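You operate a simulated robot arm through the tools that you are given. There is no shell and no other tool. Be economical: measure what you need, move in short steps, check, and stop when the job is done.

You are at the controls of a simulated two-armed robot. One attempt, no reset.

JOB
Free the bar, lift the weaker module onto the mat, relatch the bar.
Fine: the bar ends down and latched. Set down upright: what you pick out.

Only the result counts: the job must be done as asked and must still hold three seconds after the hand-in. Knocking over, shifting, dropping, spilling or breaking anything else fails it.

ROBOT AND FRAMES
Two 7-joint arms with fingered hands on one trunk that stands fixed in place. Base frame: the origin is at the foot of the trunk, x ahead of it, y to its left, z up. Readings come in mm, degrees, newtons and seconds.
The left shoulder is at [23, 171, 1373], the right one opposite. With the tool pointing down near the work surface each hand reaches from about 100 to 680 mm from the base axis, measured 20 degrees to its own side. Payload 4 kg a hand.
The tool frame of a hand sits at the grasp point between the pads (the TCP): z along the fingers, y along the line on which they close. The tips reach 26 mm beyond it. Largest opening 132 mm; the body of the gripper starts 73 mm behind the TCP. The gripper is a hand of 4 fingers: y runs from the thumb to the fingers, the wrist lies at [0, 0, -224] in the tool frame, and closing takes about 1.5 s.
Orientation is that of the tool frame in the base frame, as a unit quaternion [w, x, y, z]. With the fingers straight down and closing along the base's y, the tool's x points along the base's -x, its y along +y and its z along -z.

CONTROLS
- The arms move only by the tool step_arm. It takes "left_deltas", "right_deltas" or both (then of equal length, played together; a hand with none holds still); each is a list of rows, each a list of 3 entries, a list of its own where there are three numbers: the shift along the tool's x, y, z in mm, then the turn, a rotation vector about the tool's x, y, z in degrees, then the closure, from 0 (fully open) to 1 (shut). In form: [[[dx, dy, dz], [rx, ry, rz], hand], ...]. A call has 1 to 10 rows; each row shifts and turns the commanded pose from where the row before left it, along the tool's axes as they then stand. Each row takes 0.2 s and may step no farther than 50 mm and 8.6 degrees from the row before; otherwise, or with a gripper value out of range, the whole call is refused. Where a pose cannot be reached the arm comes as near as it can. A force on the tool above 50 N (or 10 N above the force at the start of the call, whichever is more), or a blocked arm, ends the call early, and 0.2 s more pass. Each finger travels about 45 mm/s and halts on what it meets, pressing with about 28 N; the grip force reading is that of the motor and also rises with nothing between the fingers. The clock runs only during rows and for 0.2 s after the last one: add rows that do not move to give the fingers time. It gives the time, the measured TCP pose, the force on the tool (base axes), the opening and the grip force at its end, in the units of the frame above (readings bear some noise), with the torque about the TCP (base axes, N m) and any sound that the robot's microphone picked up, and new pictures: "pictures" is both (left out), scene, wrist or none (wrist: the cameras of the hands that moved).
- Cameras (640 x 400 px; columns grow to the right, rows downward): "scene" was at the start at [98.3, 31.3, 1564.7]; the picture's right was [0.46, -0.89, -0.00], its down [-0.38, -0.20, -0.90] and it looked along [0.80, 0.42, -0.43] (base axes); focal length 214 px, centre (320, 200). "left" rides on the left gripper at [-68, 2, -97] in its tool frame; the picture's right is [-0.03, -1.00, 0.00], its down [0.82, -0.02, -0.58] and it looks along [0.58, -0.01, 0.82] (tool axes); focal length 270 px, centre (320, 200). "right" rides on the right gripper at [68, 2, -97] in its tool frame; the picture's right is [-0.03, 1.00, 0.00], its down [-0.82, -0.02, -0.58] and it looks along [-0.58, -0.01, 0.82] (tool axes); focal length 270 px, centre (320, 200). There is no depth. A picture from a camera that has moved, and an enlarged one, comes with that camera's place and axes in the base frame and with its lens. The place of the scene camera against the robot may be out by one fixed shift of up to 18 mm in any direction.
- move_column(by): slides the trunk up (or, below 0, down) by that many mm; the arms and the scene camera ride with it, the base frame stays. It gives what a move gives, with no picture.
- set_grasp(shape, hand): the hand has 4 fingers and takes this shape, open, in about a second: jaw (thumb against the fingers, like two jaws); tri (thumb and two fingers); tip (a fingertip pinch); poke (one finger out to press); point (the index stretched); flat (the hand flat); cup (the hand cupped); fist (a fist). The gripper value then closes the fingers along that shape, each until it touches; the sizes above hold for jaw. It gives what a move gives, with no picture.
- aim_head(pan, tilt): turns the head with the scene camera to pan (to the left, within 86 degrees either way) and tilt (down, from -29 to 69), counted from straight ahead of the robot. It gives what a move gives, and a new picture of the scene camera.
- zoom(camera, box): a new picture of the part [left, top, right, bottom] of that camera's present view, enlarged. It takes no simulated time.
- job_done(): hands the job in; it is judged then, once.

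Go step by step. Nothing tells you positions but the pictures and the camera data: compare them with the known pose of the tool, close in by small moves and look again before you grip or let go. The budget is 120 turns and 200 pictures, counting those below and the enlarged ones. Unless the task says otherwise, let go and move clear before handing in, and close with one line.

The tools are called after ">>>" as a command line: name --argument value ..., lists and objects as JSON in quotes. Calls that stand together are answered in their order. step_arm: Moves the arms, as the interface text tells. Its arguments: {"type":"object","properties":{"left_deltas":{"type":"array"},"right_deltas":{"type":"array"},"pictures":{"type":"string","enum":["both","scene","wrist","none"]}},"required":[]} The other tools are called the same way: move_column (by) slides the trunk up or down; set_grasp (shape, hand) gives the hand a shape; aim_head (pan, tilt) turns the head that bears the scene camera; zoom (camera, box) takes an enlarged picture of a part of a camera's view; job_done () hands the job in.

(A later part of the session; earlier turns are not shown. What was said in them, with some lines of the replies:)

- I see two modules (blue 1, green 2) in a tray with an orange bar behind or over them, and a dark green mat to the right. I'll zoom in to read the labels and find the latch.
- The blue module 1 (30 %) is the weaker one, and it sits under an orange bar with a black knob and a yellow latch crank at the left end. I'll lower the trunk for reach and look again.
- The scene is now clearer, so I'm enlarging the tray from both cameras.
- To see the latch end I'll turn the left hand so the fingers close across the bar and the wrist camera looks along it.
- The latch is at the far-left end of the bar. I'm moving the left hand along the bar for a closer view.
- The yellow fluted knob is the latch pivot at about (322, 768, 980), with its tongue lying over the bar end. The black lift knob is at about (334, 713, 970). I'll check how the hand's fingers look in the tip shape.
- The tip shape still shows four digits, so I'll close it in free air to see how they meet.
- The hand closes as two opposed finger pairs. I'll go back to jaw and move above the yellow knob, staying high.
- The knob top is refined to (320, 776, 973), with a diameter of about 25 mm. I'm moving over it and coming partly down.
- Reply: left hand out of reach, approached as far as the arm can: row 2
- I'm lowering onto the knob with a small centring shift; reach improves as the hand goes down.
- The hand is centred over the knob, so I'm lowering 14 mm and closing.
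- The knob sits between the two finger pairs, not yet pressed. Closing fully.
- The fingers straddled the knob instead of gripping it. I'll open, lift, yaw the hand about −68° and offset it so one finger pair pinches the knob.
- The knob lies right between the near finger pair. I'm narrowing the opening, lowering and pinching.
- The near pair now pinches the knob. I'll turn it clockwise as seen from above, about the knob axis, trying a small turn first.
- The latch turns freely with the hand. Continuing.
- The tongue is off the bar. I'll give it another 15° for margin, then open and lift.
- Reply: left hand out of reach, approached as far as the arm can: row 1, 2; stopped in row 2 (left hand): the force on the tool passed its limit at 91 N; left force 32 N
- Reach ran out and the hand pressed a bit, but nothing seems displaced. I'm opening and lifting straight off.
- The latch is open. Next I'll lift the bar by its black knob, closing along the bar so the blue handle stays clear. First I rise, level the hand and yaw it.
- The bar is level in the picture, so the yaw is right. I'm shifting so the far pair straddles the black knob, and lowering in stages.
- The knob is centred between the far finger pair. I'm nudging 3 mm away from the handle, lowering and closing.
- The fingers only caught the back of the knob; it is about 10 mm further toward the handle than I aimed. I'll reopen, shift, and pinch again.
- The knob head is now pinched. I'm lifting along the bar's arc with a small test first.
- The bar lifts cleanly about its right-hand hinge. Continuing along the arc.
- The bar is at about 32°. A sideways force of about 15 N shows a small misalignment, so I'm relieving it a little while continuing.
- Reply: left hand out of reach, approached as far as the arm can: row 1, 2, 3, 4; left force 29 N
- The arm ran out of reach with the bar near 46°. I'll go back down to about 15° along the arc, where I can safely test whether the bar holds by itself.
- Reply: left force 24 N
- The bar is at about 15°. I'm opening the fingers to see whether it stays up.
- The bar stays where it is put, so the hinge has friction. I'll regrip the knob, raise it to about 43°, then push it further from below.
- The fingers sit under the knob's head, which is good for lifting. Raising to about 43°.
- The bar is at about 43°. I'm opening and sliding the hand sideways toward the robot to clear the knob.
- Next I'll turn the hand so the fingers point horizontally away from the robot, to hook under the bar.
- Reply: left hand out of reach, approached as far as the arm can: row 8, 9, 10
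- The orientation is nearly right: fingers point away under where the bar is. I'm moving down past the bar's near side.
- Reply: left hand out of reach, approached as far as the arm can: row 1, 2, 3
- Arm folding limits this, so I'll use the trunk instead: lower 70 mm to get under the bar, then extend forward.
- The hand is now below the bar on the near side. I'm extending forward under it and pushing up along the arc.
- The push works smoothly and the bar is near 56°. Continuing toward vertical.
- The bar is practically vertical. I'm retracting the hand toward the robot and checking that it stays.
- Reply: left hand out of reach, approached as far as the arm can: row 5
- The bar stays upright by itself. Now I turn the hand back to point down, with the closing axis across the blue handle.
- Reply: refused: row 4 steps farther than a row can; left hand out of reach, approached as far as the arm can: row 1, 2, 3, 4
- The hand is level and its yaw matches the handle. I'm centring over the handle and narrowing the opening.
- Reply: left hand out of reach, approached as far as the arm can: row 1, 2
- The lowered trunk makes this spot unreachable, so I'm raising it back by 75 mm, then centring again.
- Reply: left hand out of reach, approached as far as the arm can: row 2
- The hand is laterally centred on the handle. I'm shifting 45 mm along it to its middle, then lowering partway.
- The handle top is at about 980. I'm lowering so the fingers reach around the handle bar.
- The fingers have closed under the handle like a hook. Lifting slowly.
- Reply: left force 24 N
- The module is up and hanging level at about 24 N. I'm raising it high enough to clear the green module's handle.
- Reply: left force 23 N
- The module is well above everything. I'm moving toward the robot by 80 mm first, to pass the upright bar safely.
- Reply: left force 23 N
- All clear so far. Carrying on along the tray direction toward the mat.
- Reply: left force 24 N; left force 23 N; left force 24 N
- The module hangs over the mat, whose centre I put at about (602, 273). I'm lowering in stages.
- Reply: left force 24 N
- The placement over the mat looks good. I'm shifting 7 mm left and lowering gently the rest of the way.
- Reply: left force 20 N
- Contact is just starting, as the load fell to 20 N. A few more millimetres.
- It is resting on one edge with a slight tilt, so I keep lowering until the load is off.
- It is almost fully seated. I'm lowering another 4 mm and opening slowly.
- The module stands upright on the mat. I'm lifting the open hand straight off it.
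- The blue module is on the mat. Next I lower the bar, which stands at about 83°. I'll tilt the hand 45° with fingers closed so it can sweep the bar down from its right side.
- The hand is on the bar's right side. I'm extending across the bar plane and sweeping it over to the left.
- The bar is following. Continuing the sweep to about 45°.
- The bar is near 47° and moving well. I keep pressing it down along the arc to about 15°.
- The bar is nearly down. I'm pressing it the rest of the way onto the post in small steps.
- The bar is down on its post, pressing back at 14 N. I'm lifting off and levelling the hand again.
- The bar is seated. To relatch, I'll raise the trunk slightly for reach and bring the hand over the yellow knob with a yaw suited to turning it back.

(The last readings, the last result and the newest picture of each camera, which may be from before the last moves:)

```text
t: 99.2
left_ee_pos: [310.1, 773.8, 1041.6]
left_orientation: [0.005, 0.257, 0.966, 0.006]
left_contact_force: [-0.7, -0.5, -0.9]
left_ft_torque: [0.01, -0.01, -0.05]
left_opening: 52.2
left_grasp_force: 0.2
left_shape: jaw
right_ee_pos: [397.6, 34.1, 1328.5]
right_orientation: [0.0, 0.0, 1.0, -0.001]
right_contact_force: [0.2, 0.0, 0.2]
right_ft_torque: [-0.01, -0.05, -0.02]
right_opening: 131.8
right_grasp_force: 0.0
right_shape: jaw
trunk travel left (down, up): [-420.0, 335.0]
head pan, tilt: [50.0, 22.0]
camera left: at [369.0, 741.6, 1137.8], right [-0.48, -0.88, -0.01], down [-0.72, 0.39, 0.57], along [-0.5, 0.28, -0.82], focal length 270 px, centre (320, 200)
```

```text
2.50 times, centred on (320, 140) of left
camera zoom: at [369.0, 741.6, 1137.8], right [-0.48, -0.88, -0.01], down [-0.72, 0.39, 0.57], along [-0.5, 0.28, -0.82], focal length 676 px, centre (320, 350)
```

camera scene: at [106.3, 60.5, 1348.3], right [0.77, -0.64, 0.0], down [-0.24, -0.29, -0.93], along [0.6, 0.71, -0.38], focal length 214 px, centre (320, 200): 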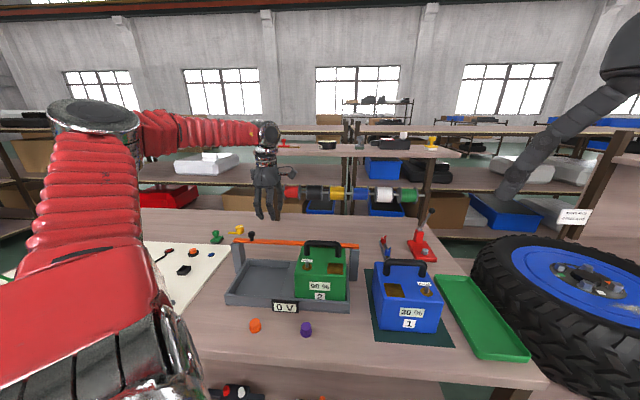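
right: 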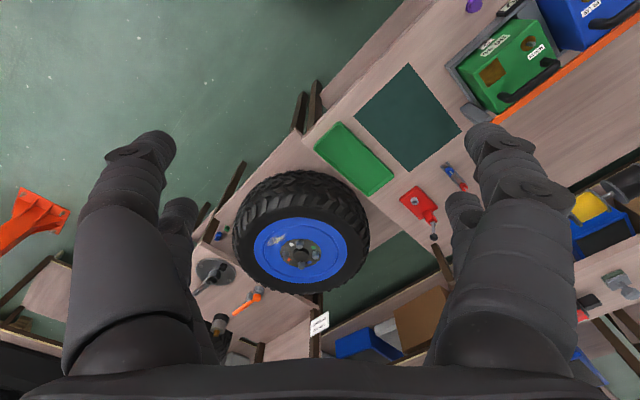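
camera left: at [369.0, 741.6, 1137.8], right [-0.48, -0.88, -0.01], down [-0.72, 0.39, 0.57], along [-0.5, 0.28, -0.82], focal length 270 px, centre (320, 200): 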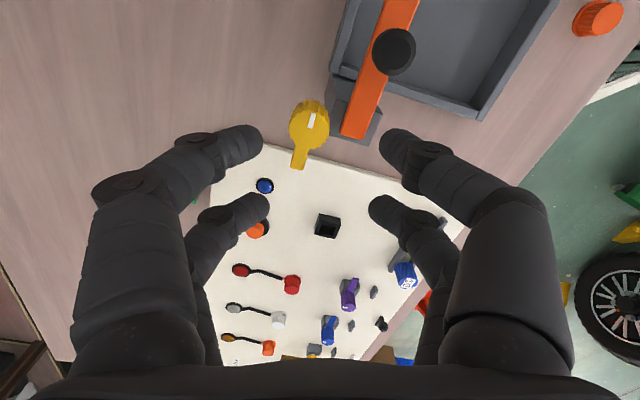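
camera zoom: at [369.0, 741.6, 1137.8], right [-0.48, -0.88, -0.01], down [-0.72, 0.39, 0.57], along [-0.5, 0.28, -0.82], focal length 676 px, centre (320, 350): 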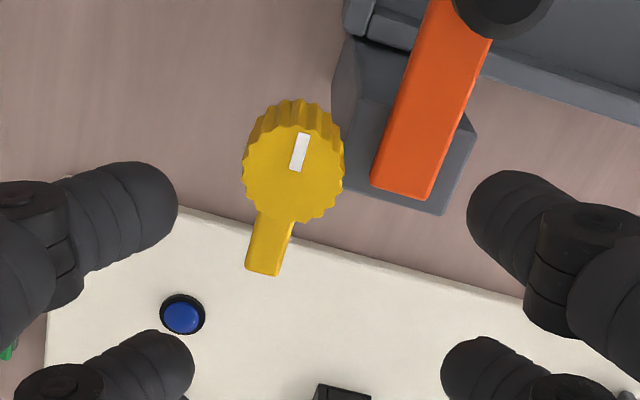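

The tongue now points straight outward along the bar, so about 90° must be turned back. I'm centring the near pair on the knob and lowering.

>>> step_arm --left_deltas '[[[0, 0, 20], [0, 0, 0], 0.6], [[11, 7, 10], [0, 0, 0], 0.6], [[0, 0, 0], [0, 0, 0], 0.6]]' --pictures "wrist"

>>> zoom --camera "left" --box '[240, 60, 400, 220]'

```text
t: 100.0
left_ee_pos: [304.5, 784.0, 1010.3]
left_orientation: [0.005, 0.258, 0.966, 0.004]
left_contact_force: [-0.1, -0.1, -0.3]
left_ft_torque: [0.0, -0.01, 0.0]
left_opening: 52.2
left_grasp_force: 0.1
left_shape: jaw
right_ee_pos: [397.4, 32.7, 1329.5]
right_orientation: [0.001, -0.001, 1.0, 0.0]
right_contact_force: [-0.4, -0.2, 0.2]
right_ft_torque: [0.0, 0.0, 0.01]
right_opening: 131.9
right_grasp_force: 0.0
right_shape: jaw
trunk travel left (down, up): [-420.0, 335.0]
head pan, tilt: [50.0, 22.0]
camera left: at [363.7, 753.0, 1105.9], right [-0.48, -0.88, -0.01], down [-0.72, 0.39, 0.57], along [-0.5, 0.28, -0.82], focal length 270 px, centre (320, 200)
```

left: 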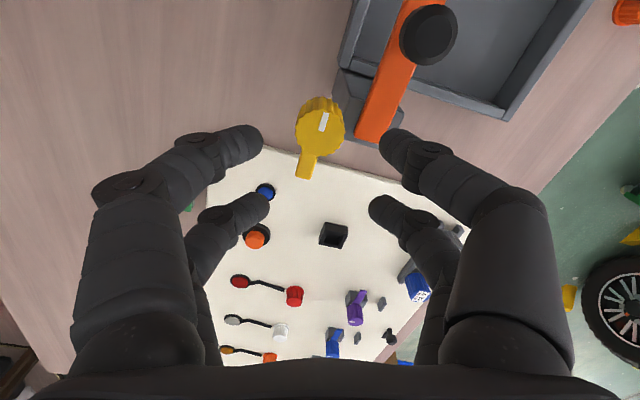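

```text
2.50 times, centred on (320, 140) of left
camera zoom: at [363.7, 753.0, 1105.9], right [-0.48, -0.88, -0.01], down [-0.72, 0.39, 0.57], along [-0.5, 0.28, -0.82], focal length 676 px, centre (320, 350)
```

zoom: 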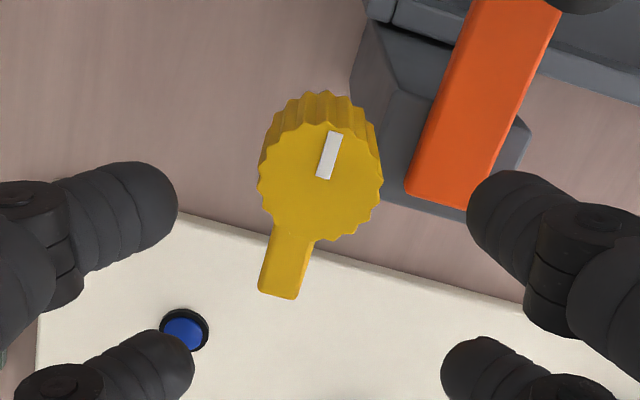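

>>> step_arm --left_deltas '[[[3, 0, 13], [0, 0, 0], 0.64], [[0, 0, 13], [0, 0, 0], 0.64], [[0, 0, 0], [0, 0, 0], 1], [[0, 0, 0], [0, 0, 0], 1], [[0, 0, 0], [0, 0, 0], 1], [[0, 0, 0], [0, 0, 0], 1], [[0, 0, 0], [0, 0, 0], 1]]' --pictures "wrist"

>>> zoom --camera "left" --box '[220, 80, 460, 260]'

```text
t: 101.6
left_ee_pos: [300.4, 786.9, 982.6]
left_orientation: [0.004, 0.259, 0.966, 0.004]
left_contact_force: [-0.5, -1.1, -2.2]
left_ft_torque: [0.01, 0.05, -0.02]
left_opening: 9.0
left_grasp_force: 28.1
left_shape: jaw
right_ee_pos: [398.2, 33.8, 1328.3]
right_orientation: [0.0, 0.0, 1.0, 0.0]
right_contact_force: [-0.2, -0.3, -0.2]
right_ft_torque: [0.0, 0.01, -0.01]
right_opening: 131.8
right_grasp_force: 0.1
right_shape: jaw
trunk travel left (down, up): [-420.0, 335.0]
head pan, tilt: [50.0, 22.0]
camera left: at [360.2, 755.1, 1079.8], right [-0.48, -0.88, -0.01], down [-0.72, 0.39, 0.57], along [-0.5, 0.28, -0.82], focal length 270 px, centre (320, 200)
```

left: 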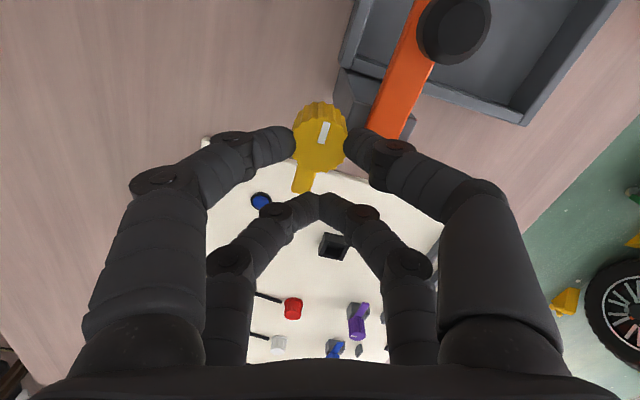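

```text
2.22 times, centred on (340, 170) of left
camera zoom: at [360.2, 755.1, 1079.8], right [-0.48, -0.88, -0.01], down [-0.72, 0.39, 0.57], along [-0.5, 0.28, -0.82], focal length 601 px, centre (276, 267)
```

zoom: 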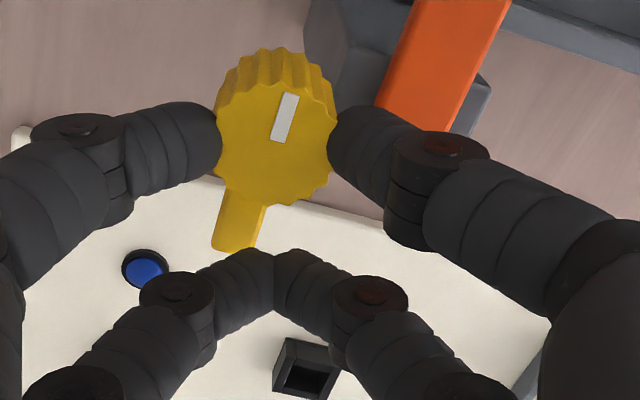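

The knob is gripped. I'm turning it back counter-clockwise as seen from above.

>>> step_arm --left_deltas '[[[-0.16, -2.48, 0], [0, 0, -7.5], 1], [[-0.16, -2.48, 0], [0, 0, -7.5], 1], [[-0.16, -2.48, 0], [0, 0, -7.5], 1], [[-0.16, -2.48, 0], [0, 0, -7.5], 1], [[-0.16, -2.48, 0], [0, 0, -7.5], 1], [[-0.16, -2.48, 0], [0, 0, -7.5], 1], [[-0.16, -2.48, 0], [0, 0, -7.5], 1], [[-0.16, -2.48, 0], [0, 0, -7.5], 1], [[-0.16, -2.48, 0], [0, 0, -7.5], 1]]' --pictures "wrist"

>>> zoom --camera "left" --box '[220, 80, 460, 260]'

```text
t: 103.6
left_ee_pos: [303.5, 766.0, 983.8]
left_orientation: [0.006, -0.324, 0.946, 0.001]
left_contact_force: [-1.0, 5.0, -7.3]
left_ft_torque: [0.03, 0.17, 0.07]
left_opening: 8.8
left_grasp_force: 27.6
left_shape: jaw
right_ee_pos: [398.8, 35.2, 1328.2]
right_orientation: [0.0, 0.0, 1.0, -0.001]
right_contact_force: [0.0, 0.4, 0.1]
right_ft_torque: [-0.01, 0.02, 0.0]
right_opening: 131.9
right_grasp_force: 0.0
right_shape: jaw
trunk travel left (down, up): [-420.0, 335.0]
head pan, tilt: [50.0, 22.0]
camera left: at [355.5, 810.9, 1080.4], right [0.63, -0.78, 0.0], down [-0.64, -0.52, 0.57], along [-0.44, -0.36, -0.82], focal length 270 px, centre (320, 200)
```

left: 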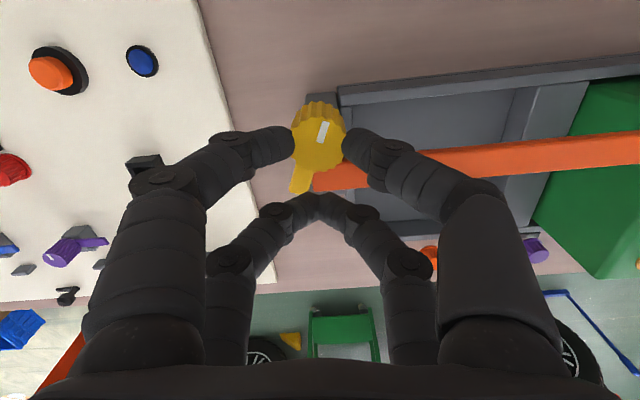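

```text
2.22 times, centred on (340, 170) of left
camera zoom: at [355.5, 810.9, 1080.4], right [0.63, -0.78, 0.0], down [-0.64, -0.52, 0.57], along [-0.44, -0.36, -0.82], focal length 601 px, centre (276, 267)
```

zoom: 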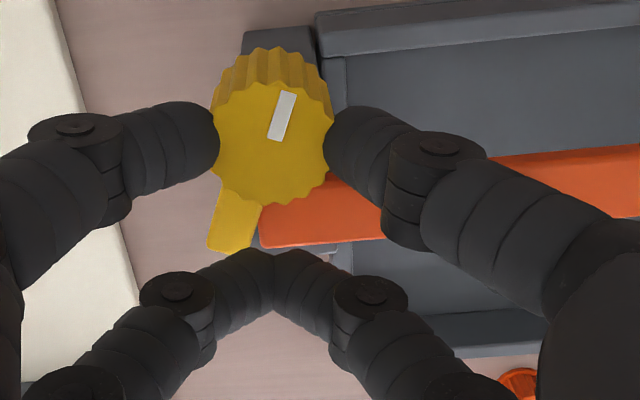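

The tongue is reaching the bar's end. I'm turning further in small steps while watching the force.

>>> step_arm --left_deltas '[[[-0.1, -1.66, 0], [0, 0, -5], 1], [[-0.1, -1.66, 0], [0, 0, -5], 1]]' --pictures "wrist"

>>> zoom --camera "left" --box '[220, 80, 460, 260]'

```text
t: 104.2
left_ee_pos: [306.4, 764.7, 983.4]
left_orientation: [0.007, -0.403, 0.915, 0.001]
left_contact_force: [-2.1, 7.0, -6.9]
left_ft_torque: [0.07, 0.19, 0.09]
left_opening: 8.5
left_grasp_force: 28.2
left_shape: jaw
right_ee_pos: [397.8, 34.3, 1328.9]
right_orientation: [0.0, 0.0, 1.0, -0.001]
right_contact_force: [-0.1, -0.6, 0.0]
right_ft_torque: [0.03, -0.02, 0.0]
right_opening: 131.9
right_grasp_force: 0.0
right_shape: jaw
trunk travel left (down, up): [-420.0, 335.0]
head pan, tilt: [50.0, 22.0]
camera left: at [349.7, 817.0, 1080.3], right [0.76, -0.66, 0.0], down [-0.54, -0.62, 0.57], along [-0.37, -0.43, -0.82], focal length 270 px, centre (320, 200)
```

left: 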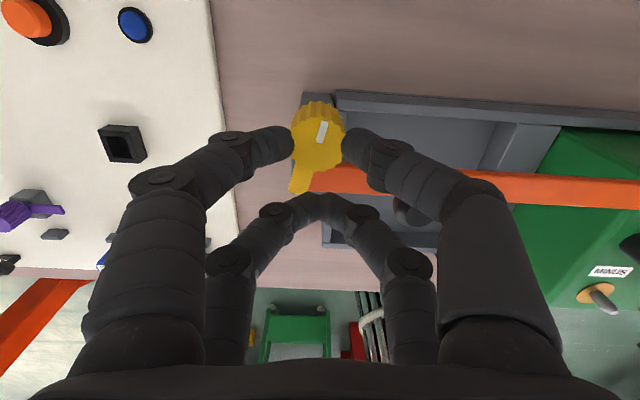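

```text
2.22 times, centred on (340, 170) of left
camera zoom: at [349.7, 817.0, 1080.3], right [0.76, -0.66, 0.0], down [-0.54, -0.62, 0.57], along [-0.37, -0.43, -0.82], focal length 601 px, centre (276, 267)
```

zoom: 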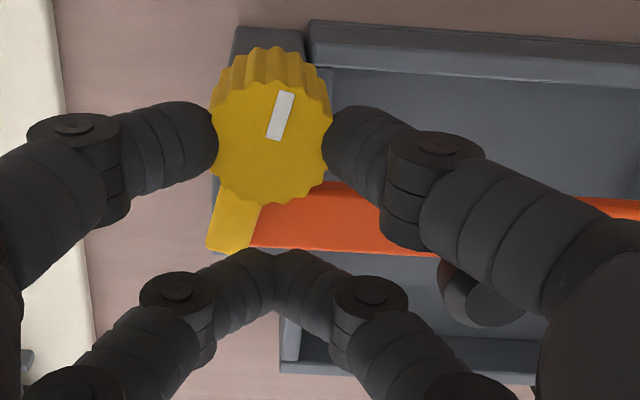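

The tongue now overlaps the bar end. A little more to bring it back square, as it was at the start.

>>> step_arm --left_deltas '[[[-0.1, -1.66, 0], [0, 0, -5], 1], [[-0.1, -1.66, 0], [0, 0, -5], 1], [[-0.1, -1.66, 0], [0, 0, -5], 1]]' --pictures "wrist"

>>> zoom --camera "left" --box '[220, 80, 460, 260]'

```text
t: 105.0
left_ee_pos: [310.7, 761.9, 983.7]
left_orientation: [0.007, -0.519, 0.855, 0.0]
left_contact_force: [-2.9, 9.9, -3.5]
left_ft_torque: [0.13, 0.11, -0.02]
left_opening: 8.8
left_grasp_force: 27.9
left_shape: jaw
right_ee_pos: [397.7, 35.3, 1328.9]
right_orientation: [0.0, 0.0, 1.0, -0.002]
right_contact_force: [0.2, 0.0, 0.0]
right_ft_torque: [-0.03, 0.01, -0.03]
right_opening: 131.9
right_grasp_force: 0.2
right_shape: jaw
trunk travel left (down, up): [-420.0, 335.0]
head pan, tilt: [50.0, 22.0]
camera left: at [339.0, 824.3, 1080.1], right [0.9, -0.44, 0.01], down [-0.36, -0.74, 0.57], along [-0.24, -0.51, -0.82], focal length 270 px, centre (320, 200)
```

left: 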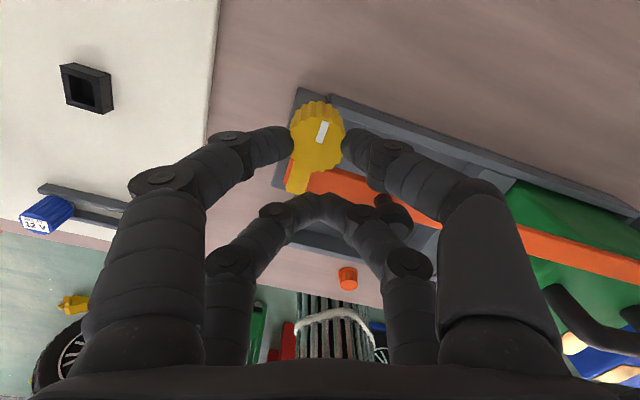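

```text
2.22 times, centred on (340, 170) of left
camera zoom: at [339.0, 824.3, 1080.1], right [0.9, -0.44, 0.01], down [-0.36, -0.74, 0.57], along [-0.24, -0.51, -0.82], focal length 601 px, centre (276, 267)
```

zoom: 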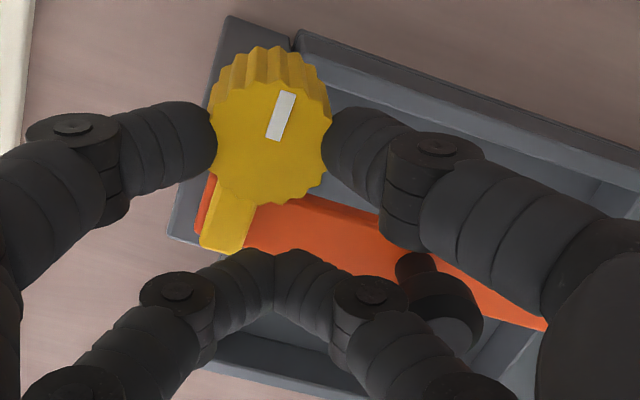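

The tongue is back across the bar. I'm opening just enough to free the knob and lifting straight up.

>>> step_arm --left_deltas '[[[0, 0, 0], [0, 0, 0], 0.77], [[0, 0, 0], [0, 0, 0], 0.77], [[0, 0, 0], [0, 0, 0], 0.77], [[0, 0, 0], [0, 0, 0], 0.77]]' --pictures "none"

>>> step_arm --left_deltas '[[[0, 0, -10], [0, 0, 0], 0.77], [[0, 0, -20], [0, 0, 0], 0.77], [[0, 0, -30], [0, 0, 0], 0.77], [[0, 0, 0], [0, 0, 0], 0.77]]' --pictures "both"

>>> zoom --camera "left" --box '[240, 40, 440, 190]'

>>> zoom --camera "scene" --box '[205, 205, 301, 265]'

```text
t: 106.0
left_ee_pos: [310.8, 760.1, 983.6]
left_orientation: [0.007, -0.518, 0.855, 0.0]
left_contact_force: [-0.6, 0.6, 1.2]
left_ft_torque: [-0.03, 0.03, -0.01]
left_opening: 30.1
left_grasp_force: 0.1
left_shape: jaw
right_ee_pos: [397.9, 32.7, 1329.9]
right_orientation: [0.001, 0.001, 1.0, 0.0]
right_contact_force: [0.1, 0.5, 0.1]
right_ft_torque: [0.0, 0.0, -0.03]
right_opening: 131.6
right_grasp_force: 0.1
right_shape: jaw
trunk travel left (down, up): [-420.0, 335.0]
head pan, tilt: [50.0, 22.0]
```

```text
t: 107.0
left_ee_pos: [310.2, 759.1, 1045.8]
left_orientation: [0.006, -0.519, 0.855, -0.001]
left_contact_force: [0.1, -0.6, -0.7]
left_ft_torque: [-0.01, -0.02, 0.02]
left_opening: 30.1
left_grasp_force: 0.0
left_shape: jaw
right_ee_pos: [399.2, 33.6, 1328.8]
right_orientation: [0.0, 0.001, 1.0, 0.0]
right_contact_force: [-0.7, 0.5, 1.0]
right_ft_torque: [0.02, -0.01, 0.01]
right_opening: 131.9
right_grasp_force: 0.1
right_shape: jaw
trunk travel left (down, up): [-420.0, 335.0]
head pan, tilt: [50.0, 22.0]
camera scene: at [96.6, 60.6, 1388.8], right [0.77, -0.64, 0.0], down [-0.24, -0.29, -0.93], along [0.6, 0.71, -0.38], focal length 214 px, centre (320, 200)
camera left: at [338.2, 822.1, 1142.1], right [0.9, -0.44, 0.01], down [-0.36, -0.74, 0.57], along [-0.24, -0.51, -0.82], focal length 270 px, centre (320, 200)
```

scene: 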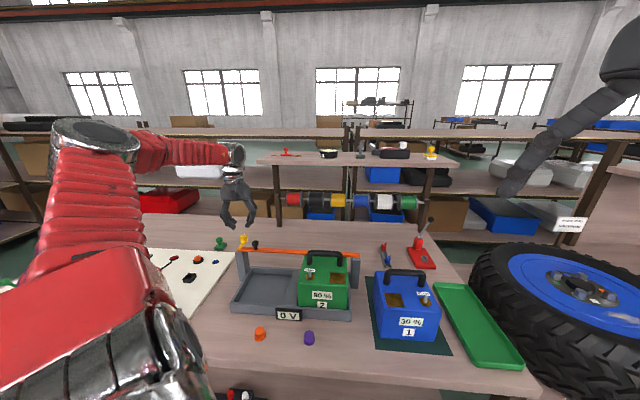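
left: 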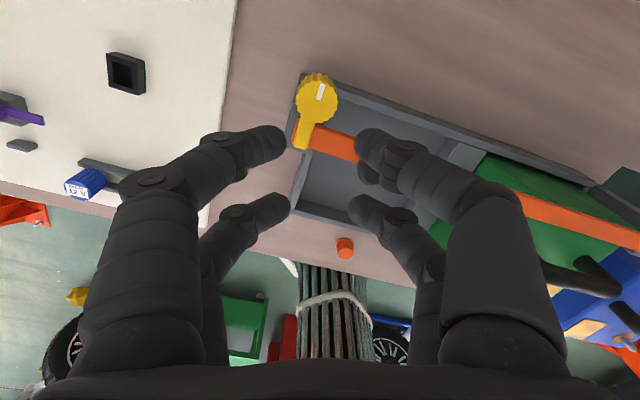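

```text
2.67 times, centred on (340, 115) of left
camera zoom: at [338.2, 822.1, 1142.1], right [0.9, -0.44, 0.01], down [-0.36, -0.74, 0.57], along [-0.24, -0.51, -0.82], focal length 721 px, centre (267, 427)
```

zoom: 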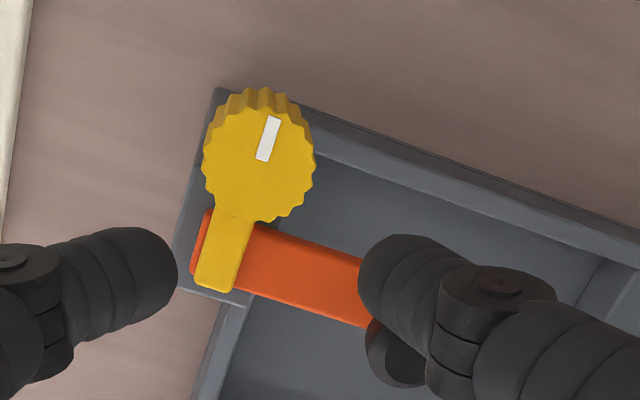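

```text
6.67 times, centred on (253, 235) of scene
camera zoom: at [96.6, 60.6, 1388.8], right [0.77, -0.64, 0.0], down [-0.24, -0.29, -0.93], along [0.6, 0.71, -0.38], focal length 1430 px, centre (767, -33)
```

zoom: 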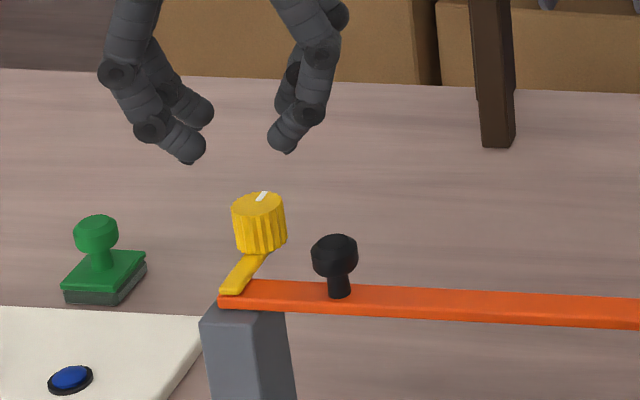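

The latch sits square across the bar, just as it did at the start. I'm moving the hand up and clear for a last look.

>>> step_arm --left_deltas '[[[0, 0, -40], [0, 0, 0], 0.77], [[0, 0, -40], [0, 0, 0], 0.77], [[30, 0, 0], [0, 0, 0], 0.77], [[40, 0, 0], [0, 0, 0], 0.77], [[0, 0, 0], [0, 0, 0], 0.77]]' --pictures "scene"

>>> zoom --camera "scene" --box '[200, 210, 480, 385]'

```text
t: 108.2
left_ee_pos: [277.6, 695.6, 1127.2]
left_orientation: [0.006, -0.519, 0.855, 0.0]
left_contact_force: [-0.2, 1.2, -0.5]
left_ft_torque: [-0.01, 0.0, 0.04]
left_opening: 30.1
left_grasp_force: 0.1
left_shape: jaw
right_ee_pos: [398.1, 33.5, 1328.4]
right_orientation: [0.0, 0.0, 1.0, 0.0]
right_contact_force: [-0.5, 0.0, -0.6]
right_ft_torque: [0.05, -0.02, -0.01]
right_opening: 131.9
right_grasp_force: 0.0
right_shape: jaw
trunk travel left (down, up): [-420.0, 335.0]
head pan, tilt: [50.0, 22.0]
camera scene: at [97.0, 60.9, 1388.7], right [0.77, -0.64, 0.0], down [-0.24, -0.29, -0.93], along [0.6, 0.71, -0.38], focal length 214 px, centre (320, 200)
```

scene: 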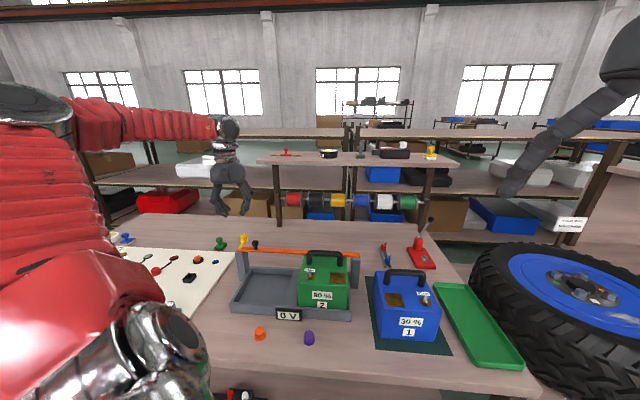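

```text
2.29 times, centred on (340, 298) of scene
camera zoom: at [97.0, 60.9, 1388.7], right [0.77, -0.64, 0.0], down [-0.24, -0.29, -0.93], along [0.6, 0.71, -0.38], focal length 490 px, centre (274, -23)
```

zoom: 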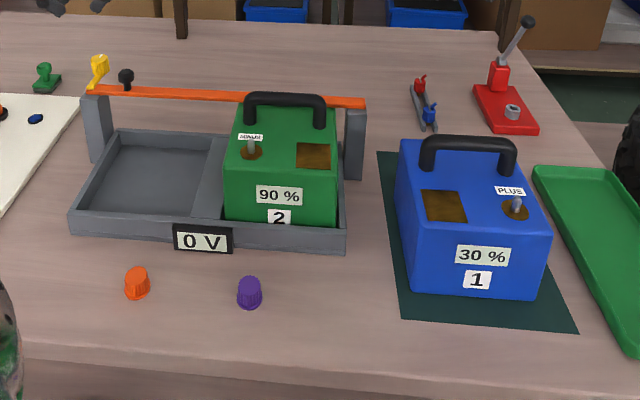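

The 30 % module stands upright on the mat, the bar is down with its latch across it, and the hand is clear, so I'm handing in.

>>> job_done

```text
The job is handed in.
```

The weaker module (blue, 30 %) stands upright on the mat, the bar is down and relatched, and nothing else looked moved in the final picture.
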